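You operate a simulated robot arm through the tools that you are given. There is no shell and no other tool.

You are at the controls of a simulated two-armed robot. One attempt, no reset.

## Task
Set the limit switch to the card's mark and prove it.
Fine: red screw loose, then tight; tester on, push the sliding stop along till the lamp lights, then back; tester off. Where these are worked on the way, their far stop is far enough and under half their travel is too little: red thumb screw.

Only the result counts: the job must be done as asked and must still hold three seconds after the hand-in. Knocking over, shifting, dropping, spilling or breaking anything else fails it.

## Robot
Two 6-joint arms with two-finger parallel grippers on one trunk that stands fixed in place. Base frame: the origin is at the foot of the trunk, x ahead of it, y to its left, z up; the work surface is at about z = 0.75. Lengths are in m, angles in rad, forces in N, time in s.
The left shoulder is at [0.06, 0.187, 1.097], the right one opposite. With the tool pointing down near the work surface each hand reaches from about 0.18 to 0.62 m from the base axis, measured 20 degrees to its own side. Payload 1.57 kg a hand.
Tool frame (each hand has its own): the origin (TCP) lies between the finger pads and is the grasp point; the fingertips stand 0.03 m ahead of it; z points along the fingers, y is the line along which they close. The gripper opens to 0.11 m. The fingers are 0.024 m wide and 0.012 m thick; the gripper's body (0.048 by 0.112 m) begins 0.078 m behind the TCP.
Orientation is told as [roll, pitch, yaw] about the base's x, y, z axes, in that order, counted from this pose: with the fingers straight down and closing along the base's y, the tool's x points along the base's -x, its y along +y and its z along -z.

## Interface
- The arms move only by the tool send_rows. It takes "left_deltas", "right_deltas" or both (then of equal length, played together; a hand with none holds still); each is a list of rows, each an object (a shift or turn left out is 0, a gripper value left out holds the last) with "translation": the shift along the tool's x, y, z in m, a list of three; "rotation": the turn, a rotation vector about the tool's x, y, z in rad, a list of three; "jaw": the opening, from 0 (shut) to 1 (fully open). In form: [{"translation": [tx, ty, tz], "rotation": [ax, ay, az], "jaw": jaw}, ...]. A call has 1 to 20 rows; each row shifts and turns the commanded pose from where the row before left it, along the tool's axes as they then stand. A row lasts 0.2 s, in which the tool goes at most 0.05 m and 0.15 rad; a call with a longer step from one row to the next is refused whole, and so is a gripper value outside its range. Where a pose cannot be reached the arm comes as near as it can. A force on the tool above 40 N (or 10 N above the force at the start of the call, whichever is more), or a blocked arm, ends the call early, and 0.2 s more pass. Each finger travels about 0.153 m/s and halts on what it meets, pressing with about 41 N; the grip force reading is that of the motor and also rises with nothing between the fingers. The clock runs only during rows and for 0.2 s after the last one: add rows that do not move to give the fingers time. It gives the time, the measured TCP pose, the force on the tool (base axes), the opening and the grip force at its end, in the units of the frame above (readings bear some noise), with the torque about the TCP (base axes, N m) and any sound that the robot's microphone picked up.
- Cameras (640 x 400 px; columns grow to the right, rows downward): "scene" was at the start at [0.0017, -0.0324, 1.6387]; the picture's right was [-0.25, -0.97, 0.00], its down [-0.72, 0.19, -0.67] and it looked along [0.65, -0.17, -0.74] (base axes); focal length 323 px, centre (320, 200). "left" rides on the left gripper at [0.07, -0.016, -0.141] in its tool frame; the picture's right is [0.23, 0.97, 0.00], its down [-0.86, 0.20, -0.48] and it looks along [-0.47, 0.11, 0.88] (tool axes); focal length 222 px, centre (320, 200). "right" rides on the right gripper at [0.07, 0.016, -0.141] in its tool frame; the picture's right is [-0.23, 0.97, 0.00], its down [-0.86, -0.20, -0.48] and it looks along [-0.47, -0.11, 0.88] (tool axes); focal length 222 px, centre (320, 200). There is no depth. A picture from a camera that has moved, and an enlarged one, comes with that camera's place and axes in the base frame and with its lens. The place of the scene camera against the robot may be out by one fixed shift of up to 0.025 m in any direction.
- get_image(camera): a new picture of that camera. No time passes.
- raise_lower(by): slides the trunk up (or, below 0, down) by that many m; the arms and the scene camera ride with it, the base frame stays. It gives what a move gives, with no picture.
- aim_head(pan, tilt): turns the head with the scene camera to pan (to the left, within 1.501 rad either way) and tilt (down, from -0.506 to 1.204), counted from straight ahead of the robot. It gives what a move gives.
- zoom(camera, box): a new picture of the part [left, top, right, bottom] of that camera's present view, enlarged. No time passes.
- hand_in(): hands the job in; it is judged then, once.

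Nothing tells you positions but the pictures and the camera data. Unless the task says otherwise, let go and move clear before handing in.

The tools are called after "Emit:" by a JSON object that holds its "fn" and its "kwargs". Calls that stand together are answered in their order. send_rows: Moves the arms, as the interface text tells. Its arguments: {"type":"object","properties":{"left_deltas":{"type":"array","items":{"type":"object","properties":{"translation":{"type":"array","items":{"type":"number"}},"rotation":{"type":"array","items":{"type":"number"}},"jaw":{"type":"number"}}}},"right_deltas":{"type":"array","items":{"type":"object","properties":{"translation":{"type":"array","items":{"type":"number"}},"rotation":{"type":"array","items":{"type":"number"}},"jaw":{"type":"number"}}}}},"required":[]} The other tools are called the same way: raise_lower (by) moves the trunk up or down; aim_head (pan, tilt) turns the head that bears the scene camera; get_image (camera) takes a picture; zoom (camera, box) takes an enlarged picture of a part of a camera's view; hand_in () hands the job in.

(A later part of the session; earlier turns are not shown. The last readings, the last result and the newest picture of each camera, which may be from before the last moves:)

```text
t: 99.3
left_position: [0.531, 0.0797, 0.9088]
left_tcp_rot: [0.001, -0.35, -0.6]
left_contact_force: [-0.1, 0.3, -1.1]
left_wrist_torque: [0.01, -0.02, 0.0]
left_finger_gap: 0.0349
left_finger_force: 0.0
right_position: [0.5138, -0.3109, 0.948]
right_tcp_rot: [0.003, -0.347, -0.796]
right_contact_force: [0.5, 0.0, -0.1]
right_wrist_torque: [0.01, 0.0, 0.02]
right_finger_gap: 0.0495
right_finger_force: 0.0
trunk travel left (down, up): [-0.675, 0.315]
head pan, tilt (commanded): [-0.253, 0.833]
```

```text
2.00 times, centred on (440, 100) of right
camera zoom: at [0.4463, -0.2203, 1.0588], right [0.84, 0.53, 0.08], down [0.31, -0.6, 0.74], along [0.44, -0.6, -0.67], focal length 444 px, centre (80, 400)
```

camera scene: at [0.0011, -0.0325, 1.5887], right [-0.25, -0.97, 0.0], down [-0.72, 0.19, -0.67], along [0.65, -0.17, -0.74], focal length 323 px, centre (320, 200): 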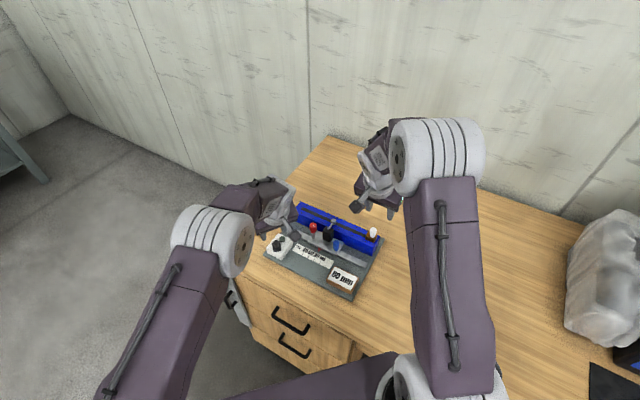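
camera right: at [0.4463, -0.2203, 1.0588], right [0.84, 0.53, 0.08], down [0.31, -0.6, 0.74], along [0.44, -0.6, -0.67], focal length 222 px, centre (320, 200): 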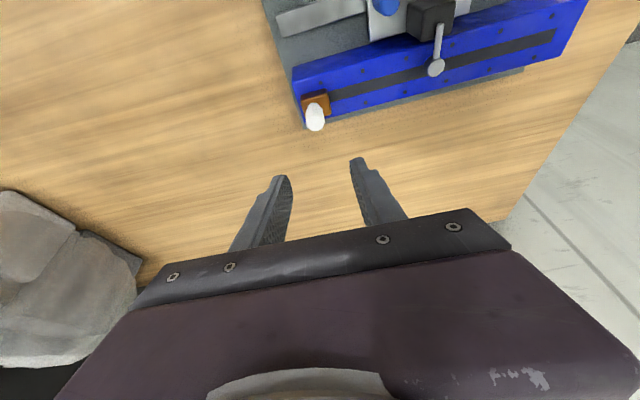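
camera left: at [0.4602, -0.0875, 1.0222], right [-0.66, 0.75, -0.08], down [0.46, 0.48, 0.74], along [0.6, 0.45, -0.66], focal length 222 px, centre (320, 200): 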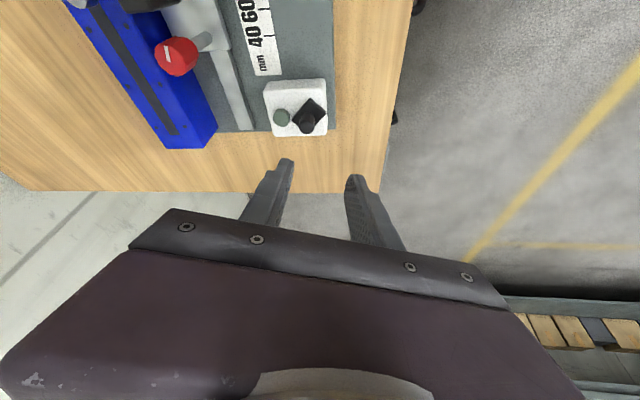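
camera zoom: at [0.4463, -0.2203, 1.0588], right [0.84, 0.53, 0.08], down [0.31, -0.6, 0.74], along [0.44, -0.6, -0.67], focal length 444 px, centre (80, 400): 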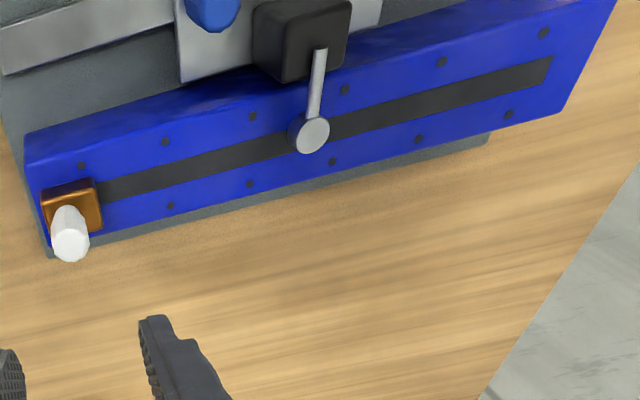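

The stop knob is at [0.514, -0.3075], and the switch roller is about 0.12 m up the rail from it. I'll bring the right hand down around the knob with the tips above roller height.

Emit:
{"fn": "send_rows", "kwargs": {"right_deltas": [{"translation": [0.0105, 0.0023, -0.0038]}, {"translation": [0.0083, 0, 0.0231]}, {"translation": [0.0083, 0, 0.0231]}, {"translation": [0, 0, 0]}]}}

Emit:
{"fn": "zoom", "kwargs": {"camera": "right", "box": [240, 60, 420, 220]}}

```text
t: 100.3
left_position: [0.5305, 0.0795, 0.9094]
left_tcp_rot: [0.003, -0.351, -0.598]
left_contact_force: [-0.3, 0.9, 0.3]
left_wrist_torque: [0.02, -0.02, -0.01]
left_finger_gap: 0.0351
left_finger_force: 0.1
right_position: [0.5064, -0.3001, 0.8999]
right_tcp_rot: [0.001, -0.347, -0.793]
right_contact_force: [0.6, 0.7, 0.7]
right_wrist_torque: [-0.02, 0.01, 0.0]
right_finger_gap: 0.0497
right_finger_force: 0.1
trunk travel left (down, up): [-0.675, 0.315]
head pan, tilt (commanded): [-0.253, 0.833]
```

```text
2.50 times, centred on (330, 140) of right
camera zoom: at [0.4396, -0.2095, 1.0101], right [0.84, 0.53, 0.08], down [0.31, -0.6, 0.74], along [0.44, -0.6, -0.67], focal length 555 px, centre (295, 350)
```

zoom: 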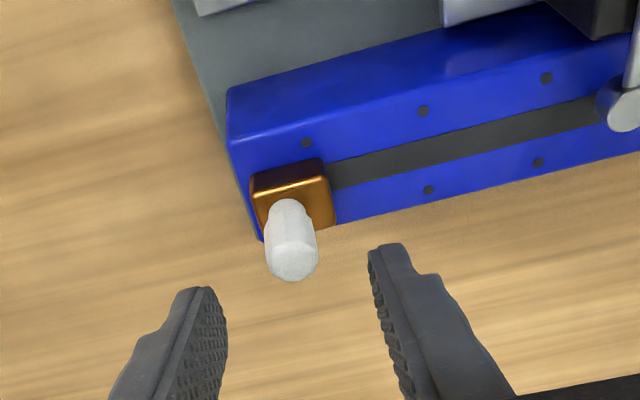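

Emit:
{"fn": "send_rows", "kwargs": {"right_deltas": [{"translation": [0.0043, 0, 0.0121]}, {"translation": [0.0044, 0, 0.0121]}, {"translation": [0, 0, 0]}]}}

Emit:
{"fn": "zoom", "kwargs": {"camera": "right", "box": [240, 60, 420, 220]}}

```text
t: 101.1
left_position: [0.5301, 0.0796, 0.9076]
left_tcp_rot: [0.0, -0.349, -0.597]
left_contact_force: [0.0, 0.7, 0.5]
left_wrist_torque: [0.03, -0.02, 0.01]
left_finger_gap: 0.0355
left_finger_force: 0.0
right_position: [0.5072, -0.3014, 0.8737]
right_tcp_rot: [0.003, -0.346, -0.795]
right_contact_force: [-0.1, 0.5, 0.1]
right_wrist_torque: [0.03, -0.02, -0.01]
right_finger_gap: 0.0493
right_finger_force: 0.0
trunk travel left (down, up): [-0.675, 0.315]
head pan, tilt (commanded): [-0.253, 0.833]
```

```text
2.50 times, centred on (330, 140) of right
camera zoom: at [0.4395, -0.21, 0.9849], right [0.84, 0.53, 0.08], down [0.31, -0.6, 0.74], along [0.44, -0.6, -0.67], focal length 555 px, centre (295, 350)
```

zoom: 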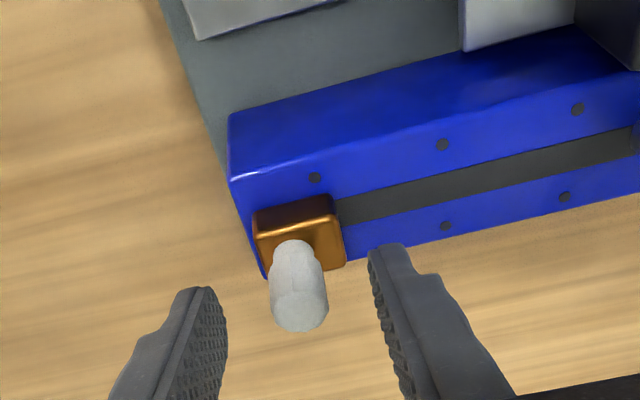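

Emit:
{"fn": "send_rows", "kwargs": {"right_deltas": [{"jaw": 0.1}, {"jaw": 0.1}]}}

Emit:
{"fn": "zoom", "kwargs": {"camera": "right", "box": [240, 60, 420, 220]}}

```text
t: 101.7
left_position: [0.5329, 0.0805, 0.9088]
left_tcp_rot: [0.001, -0.349, -0.597]
left_contact_force: [-0.2, 0.2, 0.5]
left_wrist_torque: [-0.03, 0.04, 0.01]
left_finger_gap: 0.0352
left_finger_force: 0.1
right_position: [0.5076, -0.2997, 0.8759]
right_tcp_rot: [0.002, -0.346, -0.795]
right_contact_force: [4.2, 4.1, -0.5]
right_wrist_torque: [-0.13, -0.02, 0.06]
right_finger_gap: 0.0173
right_finger_force: 32.5
trunk travel left (down, up): [-0.675, 0.315]
head pan, tilt (commanded): [-0.253, 0.833]
```

```text
2.50 times, centred on (330, 140) of right
camera zoom: at [0.4404, -0.2092, 0.9849], right [0.84, 0.53, 0.08], down [0.31, -0.6, 0.74], along [0.44, -0.6, -0.67], focal length 555 px, centre (295, 350)
```

zoom: 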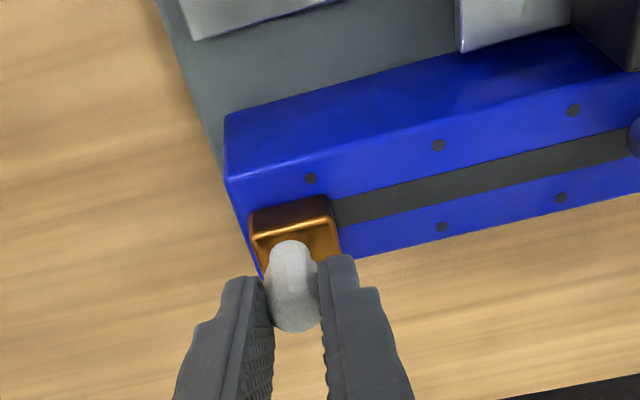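

I have the stop's knob. Now I'll slide it up the rail in small steps.

Emit:
{"fn": "send_rows", "kwargs": {"right_deltas": [{"translation": [5e-05, 0.008, 0]}, {"translation": [5e-05, 0.008, 0]}, {"translation": [5e-05, 0.008, 0]}, {"translation": [5e-05, 0.008, 0]}]}}

Emit:
{"fn": "zoom", "kwargs": {"camera": "scene", "box": [250, 195, 400, 315]}}

```text
t: 102.7
left_position: [0.531, 0.0791, 0.9087]
left_tcp_rot: [0.0, -0.348, -0.6]
left_contact_force: [-0.1, 0.6, -0.7]
left_wrist_torque: [-0.01, -0.02, -0.02]
left_finger_gap: 0.0356
left_finger_force: 0.0
right_position: [0.53, -0.2782, 0.8747]
right_tcp_rot: [0.002, -0.347, -0.795]
right_contact_force: [0.1, -0.6, 6.3]
right_wrist_torque: [-0.24, 0.12, -0.07]
right_finger_gap: 0.0173
right_finger_force: 32.4
trunk travel left (down, up): [-0.675, 0.315]
head pan, tilt (commanded): [-0.253, 0.833]
```

```text
3.33 times, centred on (325, 255) of scene
camera zoom: at [0.001, -0.0316, 1.5887], right [-0.25, -0.97, 0.0], down [-0.72, 0.19, -0.67], along [0.65, -0.17, -0.74], focal length 1076 px, centre (303, 17)
```

zoom: 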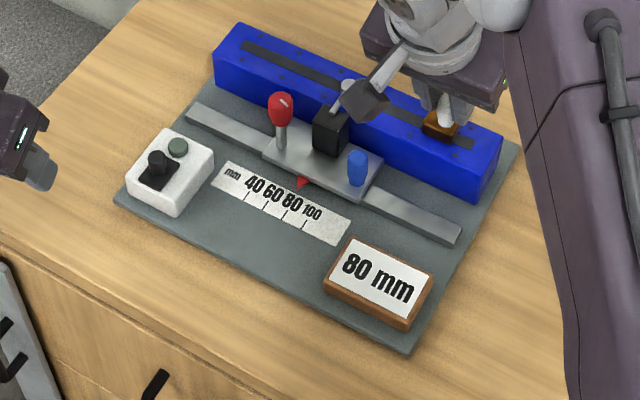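

The stop slides smoothly and the board stays put. I'll continue toward the roller.

Emit:
{"fn": "send_rows", "kwargs": {"right_deltas": [{"translation": [5e-05, 0.008, 0]}, {"translation": [5e-05, 0.008, 0]}, {"translation": [5e-05, 0.008, 0]}, {"translation": [5e-05, 0.008, 0]}, {"translation": [5e-05, 0.008, 0]}, {"translation": [5e-05, 0.008, 0]}]}}

Emit:
{"fn": "zoom", "kwargs": {"camera": "right", "box": [240, 60, 420, 220]}}

Emit:
{"fn": "zoom", "kwargs": {"camera": "scene", "box": [250, 195, 400, 315]}}

```text
t: 104.1
left_position: [0.5292, 0.081, 0.9092]
left_tcp_rot: [-0.002, -0.351, -0.6]
left_contact_force: [0.2, -0.1, -0.3]
left_wrist_torque: [-0.01, 0.03, -0.02]
left_finger_gap: 0.0351
left_finger_force: 0.0
right_position: [0.5637, -0.2432, 0.8741]
right_tcp_rot: [0.002, -0.346, -0.797]
right_contact_force: [-3.0, 2.9, 9.9]
right_wrist_torque: [-0.43, 0.0, -0.09]
right_finger_gap: 0.0173
right_finger_force: 32.3
trunk travel left (down, up): [-0.675, 0.315]
head pan, tilt (commanded): [-0.253, 0.833]
```

```text
2.50 times, centred on (330, 140) of right
camera zoom: at [0.4954, -0.1526, 0.9846], right [0.84, 0.53, 0.08], down [0.31, -0.6, 0.74], along [0.44, -0.6, -0.67], focal length 555 px, centre (295, 350)
```

zoom: 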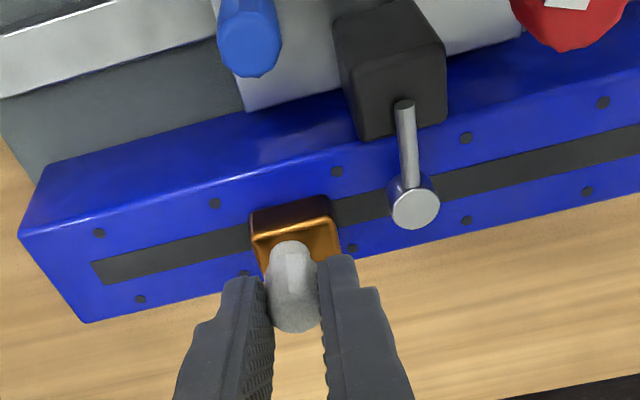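

```text
3.33 times, centred on (325, 255) of scene
camera zoom: at [-0.0007, -0.0306, 1.5888], right [-0.25, -0.97, 0.0], down [-0.71, 0.18, -0.67], along [0.65, -0.17, -0.74], focal length 1076 px, centre (303, 17)
```

zoom: 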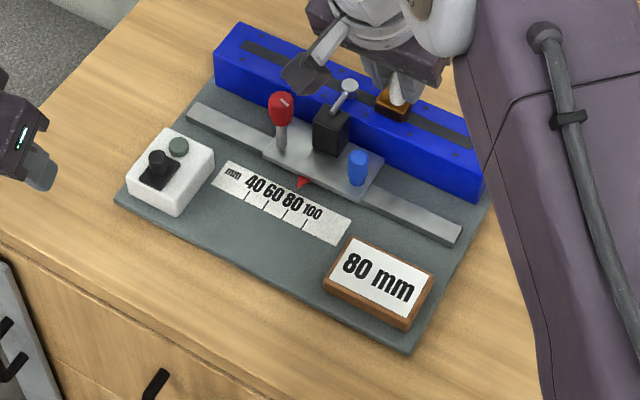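

The block is about 18 mm short of the roller and my fingertips pass 12 mm above it. I'll ease up slightly, since there's a little vertical load, and advance more slowly while watching the lamp.

Emit:
{"fn": "send_rows", "kwargs": {"right_deltas": [{"translation": [-0.0004, 0.003, -0.001]}, {"translation": [0, 0.003, 0]}, {"translation": [0, 0.003, 0]}, {"translation": [0, 0.003, 0]}, {"translation": [0, 0.003, 0]}]}}

Emit:
{"fn": "zoom", "kwargs": {"camera": "right", "box": [240, 60, 420, 220]}}

Emit:
{"fn": "zoom", "kwargs": {"camera": "scene", "box": [250, 195, 400, 315]}}

```text
t: 105.3
left_position: [0.5297, 0.0789, 0.9091]
left_tcp_rot: [0.0, -0.348, -0.598]
left_contact_force: [-1.5, 0.5, 0.8]
left_wrist_torque: [-0.02, -0.03, 0.02]
left_finger_gap: 0.0349
left_finger_force: 0.0
right_position: [0.5741, -0.2338, 0.8724]
right_tcp_rot: [0.0, -0.344, -0.797]
right_contact_force: [-8.2, 6.5, -0.5]
right_wrist_torque: [0.38, 0.82, -0.05]
right_finger_gap: 0.0174
right_finger_force: 32.1
trunk travel left (down, up): [-0.675, 0.315]
head pan, tilt (commanded): [-0.253, 0.833]
```

```text
2.50 times, centred on (330, 140) of right
camera zoom: at [0.5063, -0.1421, 0.9849], right [0.85, 0.53, 0.08], down [0.31, -0.6, 0.74], along [0.44, -0.6, -0.67], focal length 555 px, centre (295, 350)
```

zoom: 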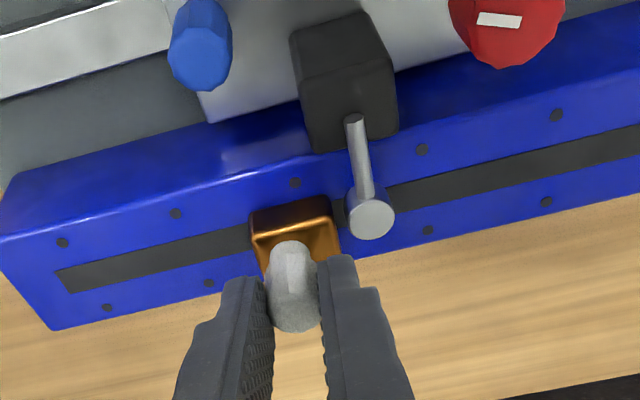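

```text
3.33 times, centred on (325, 255) of scene
camera zoom: at [0.001, -0.0313, 1.5887], right [-0.25, -0.97, 0.0], down [-0.72, 0.19, -0.67], along [0.65, -0.17, -0.74], focal length 1076 px, centre (303, 17)
```

zoom: 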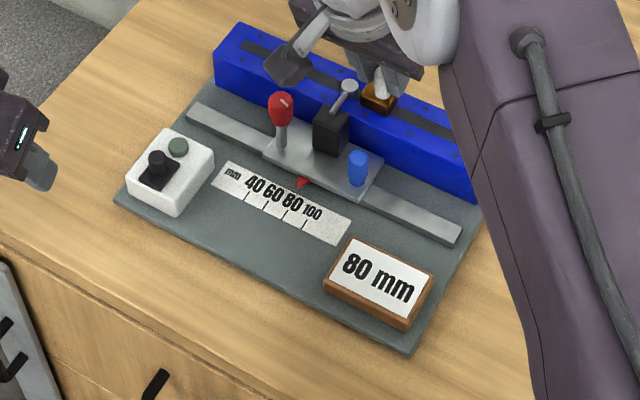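

The block is almost at the roller. I'll relieve the sideways load and step 2 mm at a time.

Emit:
{"fn": "send_rows", "kwargs": {"right_deltas": [{"translation": [0.0014, 0.002, -0.0005]}, {"translation": [0, 0.002, 0]}, {"translation": [0, 0.002, 0]}]}}

Emit:
{"fn": "zoom", "kwargs": {"camera": "right", "box": [240, 60, 420, 220]}}

Emit:
{"fn": "zoom", "kwargs": {"camera": "scene", "box": [250, 210, 350, 270]}}

```text
t: 106.1
left_position: [0.5315, 0.0804, 0.9088]
left_tcp_rot: [-0.001, -0.351, -0.598]
left_contact_force: [0.0, -0.5, 0.9]
left_wrist_torque: [0.0, 0.02, 0.0]
left_finger_gap: 0.0352
left_finger_force: 0.1
right_position: [0.5784, -0.2277, 0.8745]
right_tcp_rot: [0.002, -0.346, -0.794]
right_contact_force: [-3.2, 1.5, 1.3]
right_wrist_torque: [-0.33, 0.13, -0.06]
right_finger_gap: 0.0178
right_finger_force: 32.4
trunk travel left (down, up): [-0.675, 0.315]
head pan, tilt (commanded): [-0.253, 0.833]
```

```text
2.50 times, centred on (330, 140) of right
camera zoom: at [0.5107, -0.1374, 0.9847], right [0.84, 0.53, 0.08], down [0.31, -0.6, 0.74], along [0.44, -0.6, -0.67], focal length 555 px, centre (295, 350)
```

zoom: 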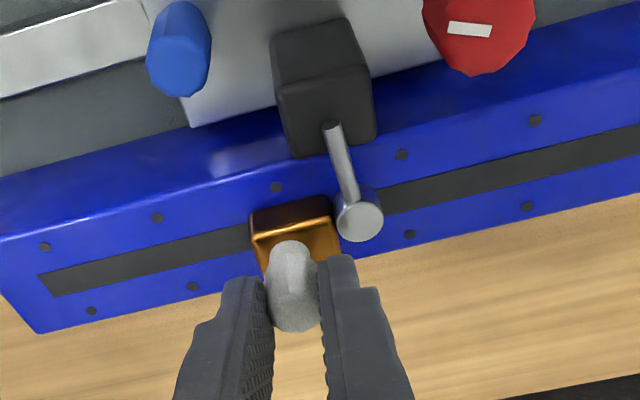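

```text
6.40 times, centred on (300, 240) of scene
camera zoom: at [0.0024, -0.0324, 1.5886], right [-0.25, -0.97, 0.0], down [-0.72, 0.19, -0.67], along [0.65, -0.17, -0.74], focal length 2066 px, centre (448, -56)
```

zoom: 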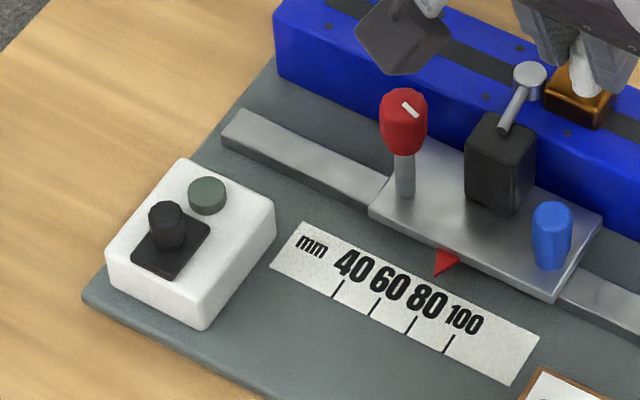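

The block has met the roller and the lever is starting to swing, with the lamp still dark. I'll continue in small steps.

Emit:
{"fn": "send_rows", "kwargs": {"right_deltas": [{"translation": [0.0003, 0.0015, -0.0001]}, {"translation": [0, 0.0015, 0]}]}}

Emit:
{"fn": "zoom", "kwargs": {"camera": "scene", "box": [250, 210, 350, 270]}}

Emit:
{"fn": "zoom", "kwargs": {"camera": "right", "box": [240, 60, 420, 220]}}

```text
t: 106.7
left_position: [0.5317, 0.0797, 0.9089]
left_tcp_rot: [0.0, -0.35, -0.598]
left_contact_force: [0.8, -0.2, -0.2]
left_wrist_torque: [0.05, -0.02, 0.03]
left_finger_gap: 0.0354
left_finger_force: 0.0
right_position: [0.5803, -0.226, 0.8728]
right_tcp_rot: [0.002, -0.345, -0.793]
right_contact_force: [-3.2, 1.4, 0.1]
right_wrist_torque: [-0.3, 0.23, -0.01]
right_finger_gap: 0.0174
right_finger_force: 32.5
trunk travel left (down, up): [-0.675, 0.315]
head pan, tilt (commanded): [-0.253, 0.833]
```

```text
6.40 times, centred on (300, 240) of scene
camera zoom: at [0.0023, -0.0323, 1.5887], right [-0.25, -0.97, 0.0], down [-0.72, 0.19, -0.67], along [0.65, -0.17, -0.74], focal length 2066 px, centre (448, -56)
```

zoom: 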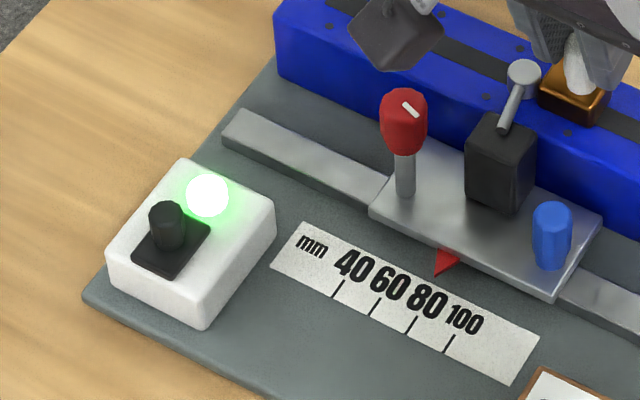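

```text
2.50 times, centred on (330, 140) of right
camera zoom: at [0.5128, -0.1352, 0.9848], right [0.84, 0.53, 0.08], down [0.31, -0.6, 0.74], along [0.44, -0.6, -0.67], focal length 555 px, centre (295, 350)
```

zoom: 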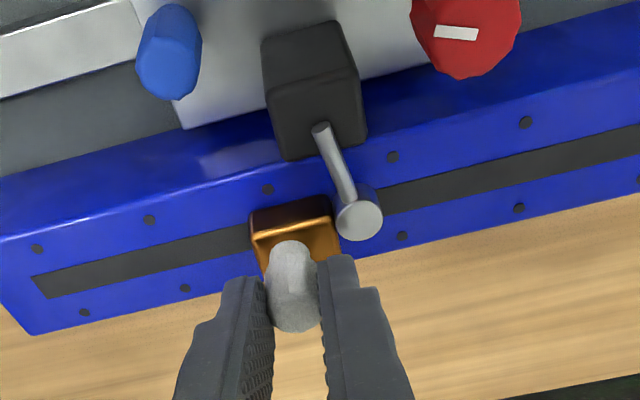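

The lamp is lit, so the tester works and the switch trips. Now I'll slide the stop back along the rail to where it started.

Emit:
{"fn": "send_rows", "kwargs": {"right_deltas": [{"translation": [0, 0, 0]}, {"translation": [-5e-05, -0.008, 0]}, {"translation": [-5e-05, -0.008, 0]}, {"translation": [-5e-05, -0.008, 0]}, {"translation": [-5e-05, -0.008, 0]}, {"translation": [-5e-05, -0.008, 0]}, {"translation": [-5e-05, -0.008, 0]}]}}

Emit:
{"fn": "zoom", "kwargs": {"camera": "scene", "box": [250, 195, 400, 315]}}

```text
t: 108.3
left_position: [0.5314, 0.0788, 0.9084]
left_tcp_rot: [0.001, -0.348, -0.598]
left_contact_force: [-0.2, -0.5, 0.2]
left_wrist_torque: [-0.01, -0.02, 0.02]
left_finger_gap: 0.0354
left_finger_force: 0.1
right_position: [0.5461, -0.2614, 0.8735]
right_tcp_rot: [0.003, -0.345, -0.796]
right_contact_force: [2.5, -1.5, -0.8]
right_wrist_torque: [-0.46, -0.05, 0.05]
right_finger_gap: 0.0173
right_finger_force: 31.8
trunk travel left (down, up): [-0.675, 0.315]
head pan, tilt (commanded): [-0.253, 0.833]
```

```text
3.33 times, centred on (325, 255) of scene
camera zoom: at [0.0025, -0.033, 1.5887], right [-0.25, -0.97, 0.0], down [-0.72, 0.19, -0.67], along [0.65, -0.17, -0.74], focal length 1076 px, centre (303, 17)
```

zoom: 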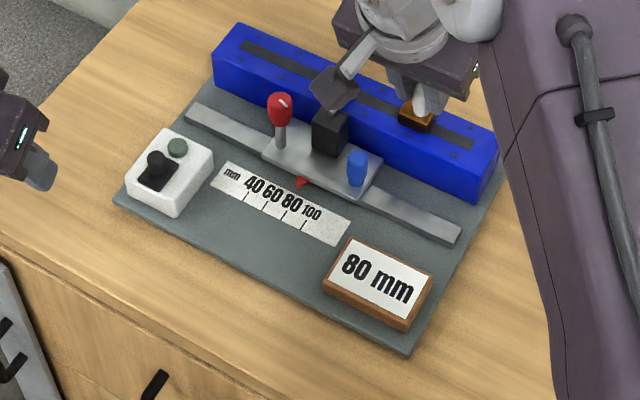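

The lamp went out as the stop left the roller. I'll continue back to the end of its travel.

Emit:
{"fn": "send_rows", "kwargs": {"right_deltas": [{"translation": [-5e-05, -0.008, 0]}, {"translation": [-5e-05, -0.008, 0]}, {"translation": [-5e-05, -0.008, 0]}, {"translation": [-5e-05, -0.008, 0]}, {"translation": [-5e-05, -0.008, 0]}, {"translation": [-5e-05, -0.008, 0]}]}}

Emit:
{"fn": "send_rows", "kwargs": {"right_deltas": [{"translation": [0, -0.002, 0]}, {"translation": [0, -0.002, 0]}, {"translation": [0, -0.002, 0]}]}}

Emit:
{"fn": "zoom", "kwargs": {"camera": "right", "box": [240, 60, 420, 220]}}

Emit:
{"fn": "zoom", "kwargs": {"camera": "scene", "box": [250, 195, 400, 315]}}

```text
t: 109.7
left_position: [0.5303, 0.0793, 0.9085]
left_tcp_rot: [0.001, -0.348, -0.598]
left_contact_force: [-1.0, -0.1, 0.2]
left_wrist_torque: [-0.01, 0.01, 0.01]
left_finger_gap: 0.0353
left_finger_force: 0.1
right_position: [0.5121, -0.2949, 0.8735]
right_tcp_rot: [0.003, -0.345, -0.796]
right_contact_force: [6.7, -4.4, -0.6]
right_wrist_torque: [-0.43, -0.13, 0.06]
right_finger_gap: 0.0173
right_finger_force: 32.3
trunk travel left (down, up): [-0.675, 0.315]
head pan, tilt (commanded): [-0.253, 0.833]
```

```text
t: 110.5
left_position: [0.5309, 0.0792, 0.9076]
left_tcp_rot: [0.0, -0.348, -0.599]
left_contact_force: [0.6, -0.6, -0.3]
left_wrist_torque: [0.0, 0.01, 0.01]
left_finger_gap: 0.0354
left_finger_force: 0.1
right_position: [0.5089, -0.2988, 0.8735]
right_tcp_rot: [0.002, -0.344, -0.794]
right_contact_force: [5.1, -3.1, 0.3]
right_wrist_torque: [-0.64, -0.31, 0.02]
right_finger_gap: 0.0175
right_finger_force: 32.5
trunk travel left (down, up): [-0.675, 0.315]
head pan, tilt (commanded): [-0.253, 0.833]
```

```text
2.50 times, centred on (330, 140) of right
camera zoom: at [0.4418, -0.2081, 0.9851], right [0.84, 0.53, 0.08], down [0.31, -0.6, 0.74], along [0.44, -0.6, -0.67], focal length 555 px, centre (295, 350)
```

zoom: 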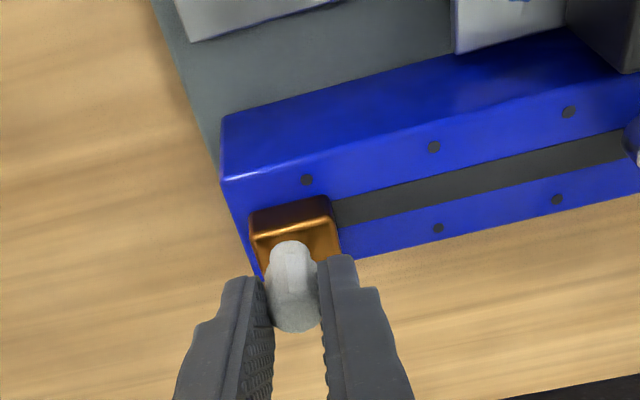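

```text
3.33 times, centred on (325, 255) of scene
camera zoom: at [0.0035, -0.0334, 1.5886], right [-0.25, -0.97, 0.0], down [-0.72, 0.19, -0.67], along [0.65, -0.17, -0.74], focal length 1076 px, centre (303, 17)
```

zoom: 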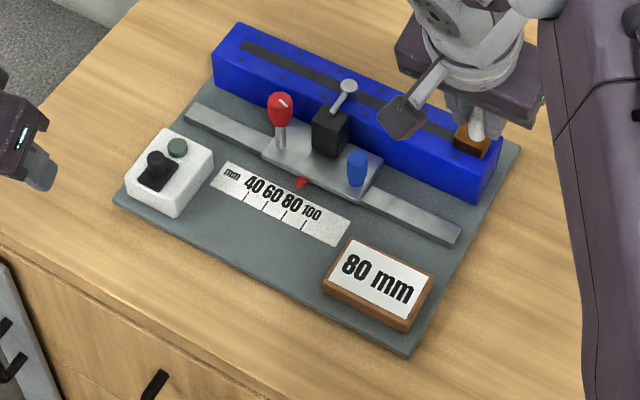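

The stop is within about 2 mm of its starting end. I'll finish that, release the knob and lift off.

Emit:
{"fn": "send_rows", "kwargs": {"right_deltas": [{"translation": [-0.0008, -0.0012, 0.0003]}, {"translation": [0, -0.0012, 0]}]}}

Emit:
{"fn": "send_rows", "kwargs": {"right_deltas": [{"jaw": 0.42}, {"jaw": 0.42}, {"translation": [-0.0085, 0, -0.0235]}, {"translation": [-0.0136, 0, -0.0376]}, {"translation": [0, 0, 0]}]}}

Emit:
{"fn": "get_image", "kwargs": {"camera": "scene"}}

Emit:
{"fn": "zoom", "kwargs": {"camera": "right", "box": [240, 20, 420, 180]}}

```text
t: 111.1
left_position: [0.5318, 0.0786, 0.9085]
left_tcp_rot: [-0.001, -0.348, -0.599]
left_contact_force: [-0.2, 0.0, 0.0]
left_wrist_torque: [0.02, -0.03, 0.01]
left_finger_gap: 0.0352
left_finger_force: 0.1
right_position: [0.5085, -0.3007, 0.8747]
right_tcp_rot: [0.001, -0.344, -0.795]
right_contact_force: [2.5, 3.9, 0.0]
right_wrist_torque: [0.5, 0.72, 0.0]
right_finger_gap: 0.0173
right_finger_force: 32.3
trunk travel left (down, up): [-0.675, 0.315]
head pan, tilt (commanded): [-0.253, 0.833]
```

```text
t: 112.3
left_position: [0.5315, 0.0798, 0.9085]
left_tcp_rot: [-0.001, -0.347, -0.597]
left_contact_force: [0.8, -0.1, 0.7]
left_wrist_torque: [0.0, -0.01, -0.03]
left_finger_gap: 0.0353
left_finger_force: 0.0
right_position: [0.5081, -0.3012, 0.941]
right_tcp_rot: [0.002, -0.344, -0.797]
right_contact_force: [0.0, 0.3, -0.3]
right_wrist_torque: [-0.01, 0.01, 0.02]
right_finger_gap: 0.0463
right_finger_force: 0.2
trunk travel left (down, up): [-0.675, 0.315]
head pan, tilt (commanded): [-0.253, 0.833]
```

```text
taken
camera scene: at [0.0026, -0.0327, 1.5887], right [-0.25, -0.97, 0.0], down [-0.72, 0.19, -0.67], along [0.65, -0.17, -0.74], focal length 323 px, centre (320, 200)
```

scene: 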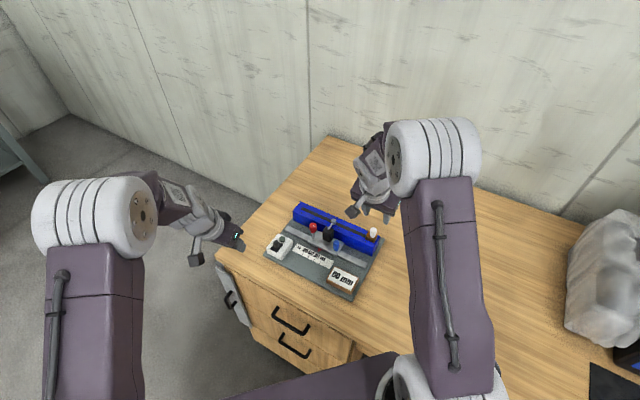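

```text
2.50 times, centred on (330, 100) of right
camera zoom: at [0.4407, -0.21, 1.0514], right [0.84, 0.53, 0.08], down [0.31, -0.6, 0.74], along [0.44, -0.6, -0.67], focal length 555 px, centre (295, 450)
```

zoom: 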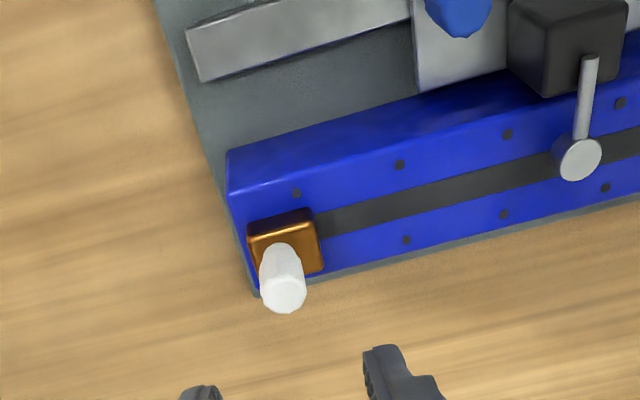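

The stop is back against its end and the right hand is clear. Now the left hand will return to the tester switch to turn it counter-clockwise to off, starting from yaw -1.0 so the whole stroke is within reach.

Emit:
{"fn": "send_rows", "kwargs": {"left_deltas": [{"rotation": [0.0456, 0, 0.1249], "jaw": 0.4}, {"rotation": [0.0456, 0, 0.1249]}, {"rotation": [0.0456, 0, 0.1249]}, {"translation": [-0.0347, -0.0089, 0.0157]}, {"translation": [-0.0347, -0.0089, 0.0157]}, {"translation": [-0.0347, -0.0089, 0.0157]}, {"translation": [0, 0, 0]}]}}

Emit:
{"fn": "zoom", "kwargs": {"camera": "left", "box": [220, 60, 420, 220]}}

```text
t: 113.9
left_position: [0.5727, -0.033, 0.9015]
left_tcp_rot: [0.0, -0.349, -0.998]
left_contact_force: [0.0, 0.5, -0.3]
left_wrist_torque: [-0.02, 0.0, -0.03]
left_finger_gap: 0.0441
left_finger_force: 0.0
right_position: [0.5071, -0.3015, 0.9413]
right_tcp_rot: [0.002, -0.345, -0.795]
right_contact_force: [-0.4, 0.3, 0.3]
right_wrist_torque: [0.0, -0.02, 0.0]
right_finger_gap: 0.0458
right_finger_force: 0.0
trunk travel left (down, up): [-0.675, 0.315]
head pan, tilt (commanded): [-0.253, 0.833]
```

```text
2.50 times, centred on (320, 140) of left
camera zoom: at [0.497, 0.0541, 1.0102], right [0.7, 0.71, -0.08], down [0.51, -0.43, 0.74], along [0.49, -0.56, -0.67], focal length 555 px, centre (320, 350)
```

zoom: 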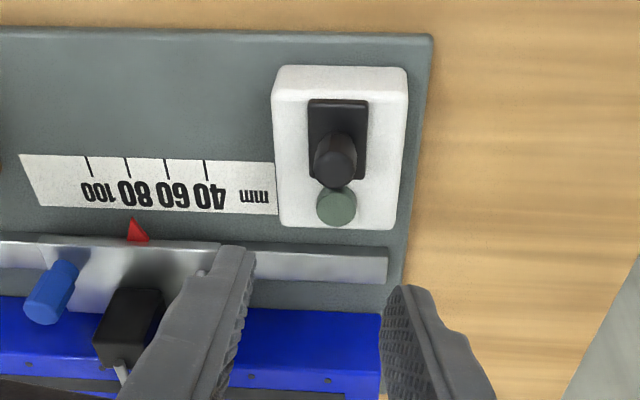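

The plate is crosswise and centred at about [0.570, -0.032]. I'll lower onto the post and grip it.

Emit:
{"fn": "send_rows", "kwargs": {"left_deltas": [{"translation": [0.0078, -0.0006, 0.0195]}, {"translation": [0.0078, -0.0006, 0.0195]}, {"translation": [0.0079, -0.0006, 0.0194]}, {"translation": [0, 0, 0]}]}}

Emit:
{"fn": "send_rows", "kwargs": {"left_deltas": [{"jaw": 0.05}, {"jaw": 0.05}]}}

Emit:
{"fn": "zoom", "kwargs": {"camera": "left", "box": [240, 80, 400, 220]}}

```text
t: 114.9
left_position: [0.5674, -0.0319, 0.8353]
left_tcp_rot: [0.001, -0.348, -0.998]
left_contact_force: [1.4, -0.4, -0.7]
left_wrist_torque: [0.02, 0.0, 0.02]
left_finger_gap: 0.044
left_finger_force: 0.1
right_position: [0.5071, -0.3021, 0.9413]
right_tcp_rot: [0.001, -0.344, -0.796]
right_contact_force: [-0.4, -0.1, -0.5]
right_wrist_torque: [-0.02, 0.02, -0.01]
right_finger_gap: 0.0462
right_finger_force: 0.0
trunk travel left (down, up): [-0.675, 0.315]
head pan, tilt (commanded): [-0.253, 0.833]
```

```text
t: 115.5
left_position: [0.5686, -0.0311, 0.8348]
left_tcp_rot: [0.002, -0.35, -0.999]
left_contact_force: [3.9, 4.5, 1.1]
left_wrist_torque: [0.34, 0.01, 0.0]
left_finger_gap: 0.0155
left_finger_force: 31.2
right_position: [0.5081, -0.3004, 0.9392]
right_tcp_rot: [0.001, -0.345, -0.794]
right_contact_force: [-1.2, 0.3, -0.5]
right_wrist_torque: [-0.03, -0.02, -0.01]
right_finger_gap: 0.0463
right_finger_force: 0.0
trunk travel left (down, up): [-0.675, 0.315]
head pan, tilt (commanded): [-0.253, 0.833]
```

```text
2.86 times, centred on (320, 150) of left
camera zoom: at [0.4937, 0.056, 0.9447], right [0.7, 0.71, -0.08], down [0.51, -0.43, 0.74], along [0.49, -0.56, -0.67], focal length 635 px, centre (320, 343)
```

zoom: 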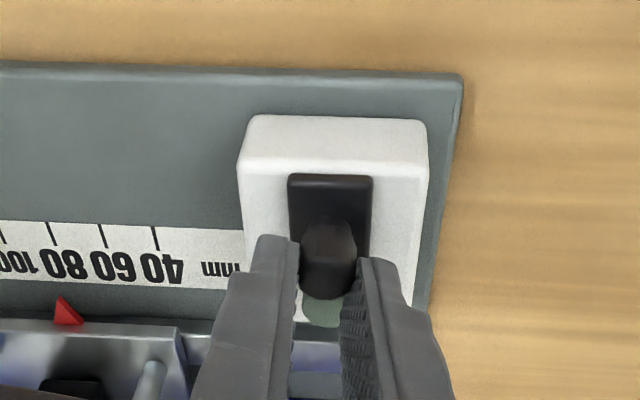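

Emit:
{"fn": "send_rows", "kwargs": {"left_deltas": [{"translation": [0.0002, 0.0007, 0]}, {"rotation": [-0.0343, 0, -0.0939]}, {"rotation": [-0.0343, 0, -0.0939]}, {"rotation": [-0.0343, 0, -0.0939]}, {"rotation": [-0.0343, 0, -0.0939]}]}}

Emit:
{"fn": "send_rows", "kwargs": {"left_deltas": [{"rotation": [-0.0343, 0, -0.0939]}, {"rotation": [-0.0343, 0, -0.0939]}, {"rotation": [-0.0343, 0, -0.0939]}, {"rotation": [-0.0343, 0, -0.0939]}]}}

Emit:
{"fn": "zoom", "kwargs": {"camera": "left", "box": [240, 80, 400, 220]}}

```text
t: 116.7
left_position: [0.5694, -0.0317, 0.8361]
left_tcp_rot: [0.002, -0.348, -0.596]
left_contact_force: [5.1, -2.1, 0.3]
left_wrist_torque: [-0.1, -0.34, 0.02]
left_finger_gap: 0.0155
left_finger_force: 30.9
right_position: [0.5075, -0.3003, 0.9389]
right_tcp_rot: [0.002, -0.342, -0.794]
right_contact_force: [-0.3, 0.5, -0.3]
right_wrist_torque: [-0.01, 0.03, 0.03]
right_finger_gap: 0.0459
right_finger_force: 0.1
trunk travel left (down, up): [-0.675, 0.315]
head pan, tilt (commanded): [-0.253, 0.833]
```

```text
t: 117.7
left_position: [0.5676, -0.0321, 0.835]
left_tcp_rot: [0.003, -0.347, -0.2]
left_contact_force: [3.2, -5.0, -0.7]
left_wrist_torque: [-0.16, -0.12, -0.01]
left_finger_gap: 0.0154
left_finger_force: 30.9
right_position: [0.5085, -0.3015, 0.9409]
right_tcp_rot: [0.002, -0.344, -0.795]
right_contact_force: [-0.1, -0.2, -0.4]
right_wrist_torque: [0.0, -0.01, 0.01]
right_finger_gap: 0.0463
right_finger_force: 0.1
trunk travel left (down, up): [-0.675, 0.315]
head pan, tilt (commanded): [-0.253, 0.833]
```

```text
2.86 times, centred on (320, 150) of left
camera zoom: at [0.4543, -0.0252, 0.945], right [-0.02, 1.0, -0.07], down [0.67, 0.07, 0.74], along [0.74, -0.04, -0.67], focal length 635 px, centre (320, 343)
```

zoom: 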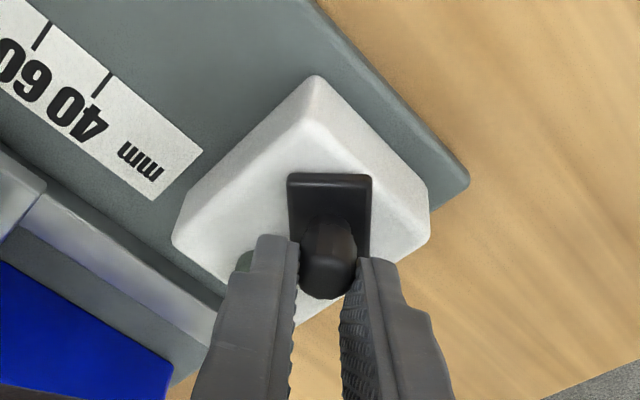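

Loads are low and the plate turns with my grip, now about 45° back. I'll continue counter-clockwise to the off stop.

Emit:
{"fn": "send_rows", "kwargs": {"left_deltas": [{"translation": [0, -0.0006, 0]}, {"rotation": [-0.0343, 0, -0.0939]}, {"rotation": [-0.0343, 0, -0.0939]}, {"rotation": [-0.0343, 0, -0.0939]}, {"rotation": [-0.0343, 0, -0.0939]}]}}

Emit:
{"fn": "send_rows", "kwargs": {"left_deltas": [{"rotation": [-0.0343, 0, -0.0939]}, {"rotation": [-0.0343, 0, -0.0939]}, {"rotation": [-0.0343, 0, -0.0939]}]}}

Emit:
{"fn": "zoom", "kwargs": {"camera": "left", "box": [240, 80, 400, 220]}}

```text
t: 118.9
left_position: [0.5684, -0.0315, 0.8355]
left_tcp_rot: [0.003, -0.351, 0.203]
left_contact_force: [3.3, -0.3, -0.9]
left_wrist_torque: [-0.14, 0.35, -0.04]
left_finger_gap: 0.0153
left_finger_force: 31.4
right_position: [0.509, -0.3016, 0.9399]
right_tcp_rot: [0.001, -0.345, -0.794]
right_contact_force: [-0.4, -0.3, 0.1]
right_wrist_torque: [0.0, 0.01, 0.02]
right_finger_gap: 0.0462
right_finger_force: 0.0
trunk travel left (down, up): [-0.675, 0.315]
head pan, tilt (commanded): [-0.253, 0.833]
```

```text
t: 119.7
left_position: [0.5693, -0.0313, 0.835]
left_tcp_rot: [0.003, -0.351, 0.502]
left_contact_force: [2.8, -1.5, 0.2]
left_wrist_torque: [-0.33, 0.27, 0.0]
left_finger_gap: 0.0153
left_finger_force: 31.0
right_position: [0.5092, -0.3005, 0.9398]
right_tcp_rot: [0.001, -0.343, -0.795]
right_contact_force: [-0.1, 0.1, -0.8]
right_wrist_torque: [-0.05, -0.03, -0.01]
right_finger_gap: 0.0462
right_finger_force: 0.0
trunk travel left (down, up): [-0.675, 0.315]
head pan, tilt (commanded): [-0.253, 0.833]
```

```text
2.86 times, centred on (320, 150) of left
camera zoom: at [0.4773, -0.1013, 0.9449], right [-0.66, 0.75, -0.08], down [0.46, 0.48, 0.74], along [0.59, 0.45, -0.66], focal length 635 px, centre (320, 343)
```

zoom: 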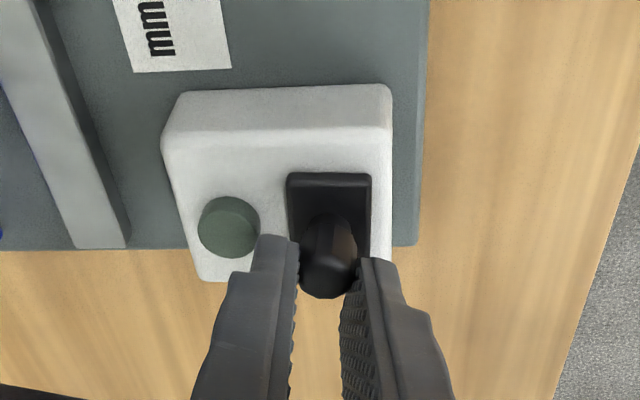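

The plate is almost back in line with the rail. I'll turn a bit more until the stop is felt.

Emit:
{"fn": "send_rows", "kwargs": {"left_deltas": [{"rotation": [-0.0343, 0, -0.0939]}, {"rotation": [-0.0343, 0, -0.0939]}]}}

Emit:
{"fn": "zoom", "kwargs": {"camera": "left", "box": [240, 80, 400, 220]}}

```text
t: 120.3
left_position: [0.5672, -0.0318, 0.837]
left_tcp_rot: [0.002, -0.352, 0.702]
left_contact_force: [0.5, -1.6, 0.0]
left_wrist_torque: [-0.06, -0.4, -0.18]
left_finger_gap: 0.0156
left_finger_force: 31.4
right_position: [0.5069, -0.3014, 0.9383]
right_tcp_rot: [0.002, -0.344, -0.794]
right_contact_force: [0.6, 1.1, -1.0]
right_wrist_torque: [0.0, 0.03, 0.01]
right_finger_gap: 0.0461
right_finger_force: 0.0
trunk travel left (down, up): [-0.675, 0.315]
head pan, tilt (commanded): [-0.253, 0.833]
```

```text
2.86 times, centred on (320, 150) of left
camera zoom: at [0.4924, -0.1184, 0.9451], right [-0.79, 0.61, -0.08], down [0.36, 0.56, 0.74], along [0.49, 0.56, -0.66], focal length 635 px, centre (320, 343)
```

zoom: 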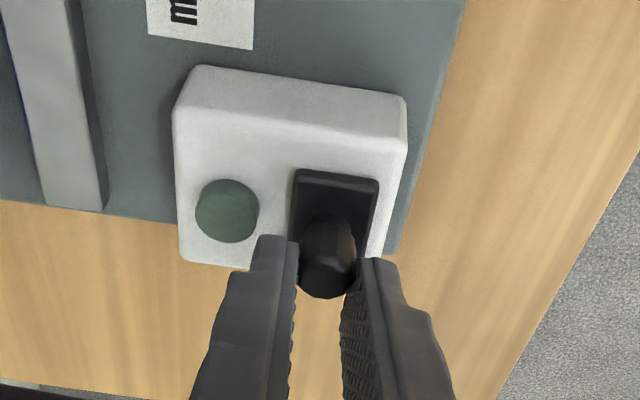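

The torque rose to -0.18 N·m with the plate square to the box along the rail, so the switch is at its off stop. I'll open just enough to clear, lift straight up and withdraw the left hand.

Emit:
{"fn": "send_rows", "kwargs": {"left_deltas": [{"jaw": 0.24}, {"jaw": 0.24}, {"translation": [-0.0069, 0, -0.0188]}, {"translation": [-0.0137, 0, -0.0376]}, {"translation": [-0.0137, 0, -0.0376]}, {"translation": [0, 0, 0]}]}}

Emit:
{"fn": "zoom", "kwargs": {"camera": "left", "box": [220, 40, 420, 200]}}

```text
t: 121.7
left_position: [0.5678, -0.0333, 0.9341]
left_tcp_rot: [0.003, -0.351, 0.702]
left_contact_force: [1.3, 1.0, 0.0]
left_wrist_torque: [-0.03, 0.01, 0.01]
left_finger_gap: 0.0264
left_finger_force: 0.0
right_position: [0.5091, -0.3, 0.9397]
right_tcp_rot: [0.001, -0.345, -0.796]
right_contact_force: [-0.2, -0.2, -0.7]
right_wrist_torque: [0.01, -0.02, 0.03]
right_finger_gap: 0.0461
right_finger_force: 0.2
trunk travel left (down, up): [-0.675, 0.315]
head pan, tilt (commanded): [-0.253, 0.833]
```

```text
2.50 times, centred on (320, 120) of left
camera zoom: at [0.4911, -0.1188, 1.0435], right [-0.79, 0.61, -0.08], down [0.36, 0.56, 0.74], along [0.49, 0.56, -0.66], focal length 555 px, centre (320, 400)
```

zoom: 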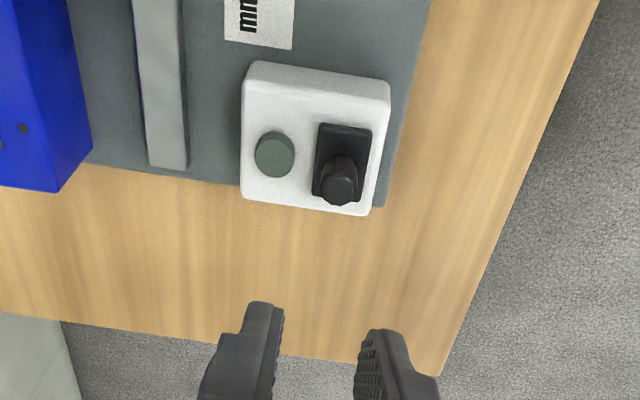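

The switch is off and the lamp is dark. I'll withdraw the left hand to the vantage across the rail to re-verify the pointer, and raise the right hand well clear.

Emit:
{"fn": "send_rows", "kwargs": {"left_deltas": [{"translation": [-0.0018, 0.0308, -0.0206]}, {"translation": [-0.0018, 0.0308, -0.0206]}, {"translation": [-0.0018, 0.0308, -0.0206]}, {"translation": [-0.0018, 0.0308, -0.0206]}, {"translation": [-0.0018, 0.0308, -0.0206]}, {"rotation": [0.048, 0, 0.1315]}, {"rotation": [0.048, 0, 0.1315]}, {"rotation": [0.048, 0, 0.1315]}, {"rotation": [0.048, 0, 0.1315]}, {"rotation": [0.048, 0, 0.1315]}, {"rotation": [0, 0.12, 0]}, {"rotation": [0, 0.12, 0]}, {"rotation": [0, 0.11, 0], "jaw": 0.0}, {"translation": [0, 0, 0]}]}}

Emit:
{"fn": "send_rows", "kwargs": {"right_deltas": [{"translation": [-0.0136, 0, -0.0376]}, {"translation": [-0.0136, 0, -0.0376]}, {"translation": [0.02, -0.02, -0.02]}, {"translation": [0.02, -0.02, -0.02]}, {"translation": [0, 0, 0]}]}}

```text
t: 124.7
left_position: [0.4467, 0.0679, 1.0367]
left_tcp_rot: [0.001, 0.001, 0.003]
left_contact_force: [-0.1, -0.6, 0.5]
left_wrist_torque: [-0.01, -0.01, 0.01]
left_finger_gap: 0.0
left_finger_force: 21.3
right_position: [0.5066, -0.3023, 0.9419]
right_tcp_rot: [0.003, -0.344, -0.796]
right_contact_force: [0.7, 0.0, -0.6]
right_wrist_torque: [0.0, 0.02, 0.02]
right_finger_gap: 0.0463
right_finger_force: 0.1
trunk travel left (down, up): [-0.675, 0.315]
head pan, tilt (commanded): [-0.253, 0.833]
```

```text
t: 125.9
left_position: [0.4478, 0.068, 1.0372]
left_tcp_rot: [0.003, 0.001, 0.001]
left_contact_force: [-0.1, 1.0, 0.4]
left_wrist_torque: [-0.01, 0.01, -0.02]
left_finger_gap: 0.0
left_finger_force: 21.8
right_position: [0.4451, -0.2943, 1.0413]
right_tcp_rot: [0.003, -0.345, -0.797]
right_contact_force: [-0.2, -0.4, 0.7]
right_wrist_torque: [-0.02, 0.01, -0.04]
right_finger_gap: 0.046
right_finger_force: 0.0
trunk travel left (down, up): [-0.675, 0.315]
head pan, tilt (commanded): [-0.253, 0.833]
```

Emit:
{"fn": "send_rows", "kwargs": {"left_deltas": [{"translation": [0.0153, 0.0043, -0.0403]}, {"translation": [0.0153, 0.0043, -0.0403]}, {"translation": [0.0152, 0.0044, -0.0402]}, {"translation": [0, 0, 0]}]}}

Emit:
{"fn": "zoom", "kwargs": {"camera": "left", "box": [185, 120, 255, 170]}}

Emit:
{"fn": "zoom", "kwargs": {"camera": "left", "box": [90, 60, 290, 220]}}

Emit:
{"fn": "zoom", "kwargs": {"camera": "scene", "box": [250, 195, 400, 315]}}

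Emit:
{"fn": "get_image", "kwargs": {"camera": "scene"}}

```text
t: 126.9
left_position: [0.4003, 0.08, 1.1572]
left_tcp_rot: [0.004, 0.0, 0.003]
left_contact_force: [-0.4, 0.1, -0.1]
left_wrist_torque: [0.0, 0.02, 0.01]
left_finger_gap: 0.0
left_finger_force: 21.5
right_position: [0.4452, -0.2955, 1.0426]
right_tcp_rot: [0.003, -0.345, -0.796]
right_contact_force: [0.3, 0.6, 0.2]
right_wrist_torque: [0.0, -0.03, 0.01]
right_finger_gap: 0.0463
right_finger_force: 0.0
trunk travel left (down, up): [-0.675, 0.315]
head pan, tilt (commanded): [-0.253, 0.833]
```

```text
8.00 times, centred on (220, 145) of left
camera zoom: at [0.3322, 0.0643, 1.299], right [-0.23, 0.97, 0.0], down [0.85, 0.2, 0.48], along [0.47, 0.11, -0.88], focal length 1777 px, centre (1120, 640)
```

zoom: 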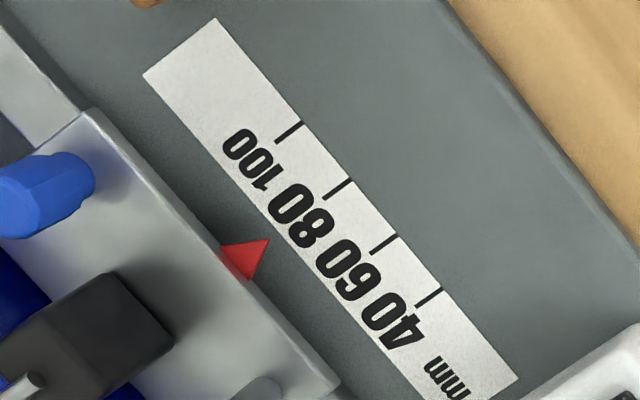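

```text
2.50 times, centred on (190, 140) of left
camera zoom: at [0.3322, 0.0643, 1.299], right [-0.23, 0.97, 0.0], down [0.85, 0.2, 0.48], along [0.47, 0.11, -0.88], focal length 555 px, centre (645, 350)
```

zoom: 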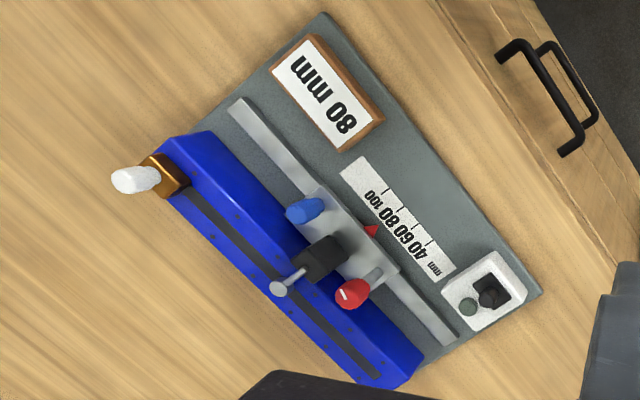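

```text
3.33 times, centred on (325, 255) of scene
camera zoom: at [0.0021, -0.0324, 1.5887], right [-0.25, -0.97, 0.0], down [-0.72, 0.19, -0.67], along [0.65, -0.17, -0.74], focal length 1076 px, centre (303, 17)
```

zoom: 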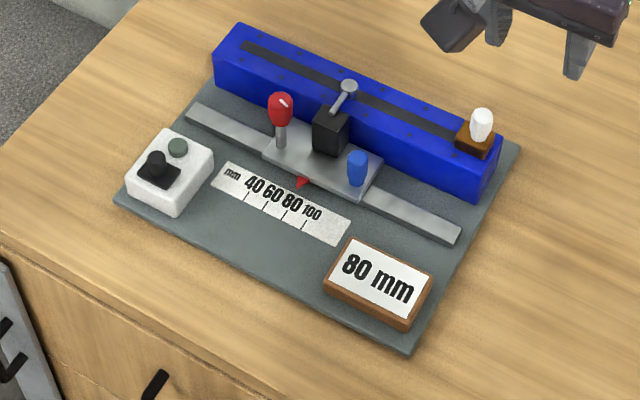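

```text
taken
camera scene: at [0.0021, -0.0324, 1.5887], right [-0.25, -0.97, 0.0], down [-0.72, 0.19, -0.67], along [0.65, -0.17, -0.74], focal length 323 px, centre (320, 200)
```

scene: 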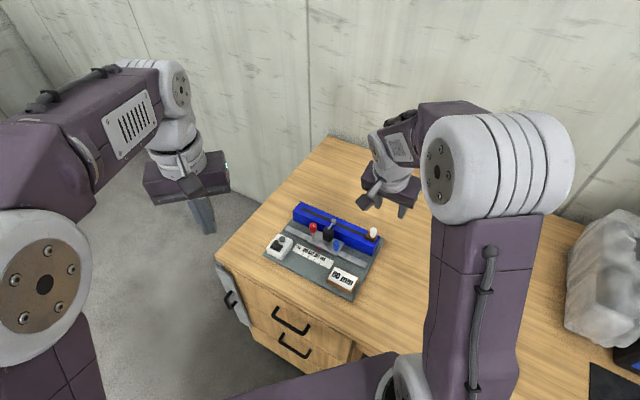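

The pointer reads 80 within half a millimetre, the stop is back and the lamp is off. One last check of the tester switch's orientation and the stop's end position before handing in.

Emit:
{"fn": "zoom", "kwargs": {"camera": "left", "box": [238, 158, 280, 196]}}

Emit:
{"fn": "zoom", "kwargs": {"camera": "left", "box": [95, 110, 165, 170]}}

Emit:
{"fn": "zoom", "kwargs": {"camera": "left", "box": [170, 150, 230, 195]}}

```text
10.53 times, centred on (259, 177) of left
camera zoom: at [0.3322, 0.0643, 1.299], right [-0.23, 0.97, 0.0], down [0.85, 0.2, 0.48], along [0.47, 0.11, -0.88], focal length 2338 px, centre (962, 442)
```

zoom: 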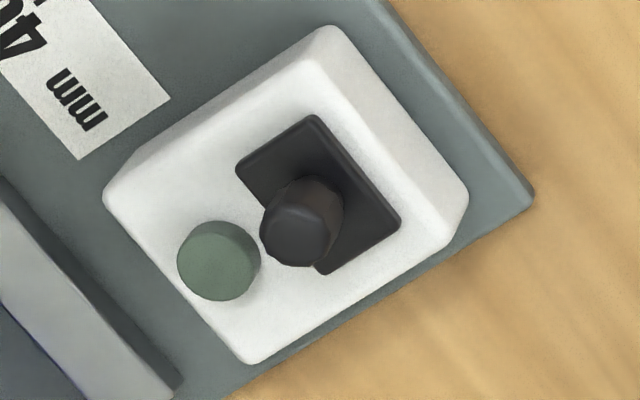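

```text
6.67 times, centred on (130, 140) of left
camera zoom: at [0.3322, 0.0643, 1.299], right [-0.23, 0.97, 0.0], down [0.85, 0.2, 0.48], along [0.47, 0.11, -0.88], focal length 1481 px, centre (1587, 600)
```

zoom: 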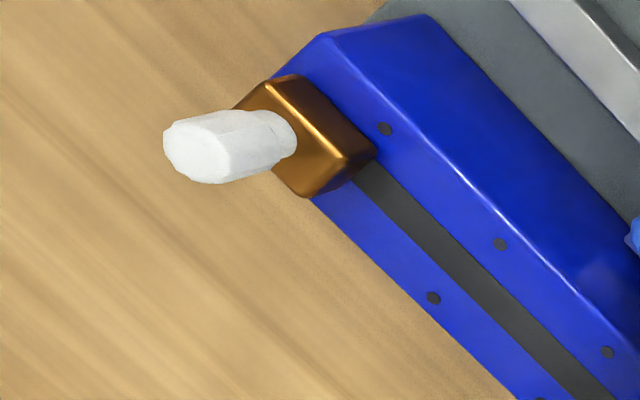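

```text
8.89 times, centred on (200, 172) of left
camera zoom: at [0.3322, 0.0643, 1.299], right [-0.23, 0.97, 0.0], down [0.85, 0.2, 0.48], along [0.47, 0.11, -0.88], focal length 1974 px, centre (1387, 444)
```

zoom: 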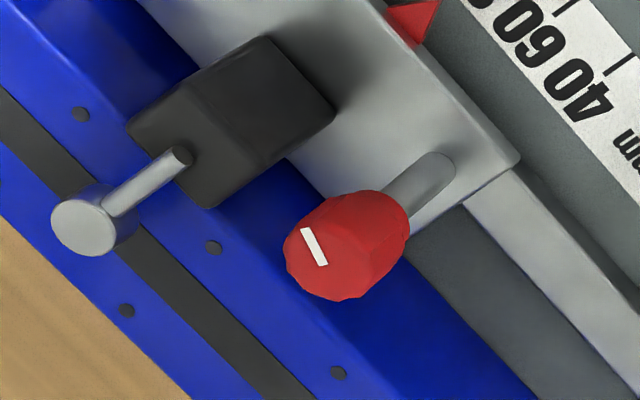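

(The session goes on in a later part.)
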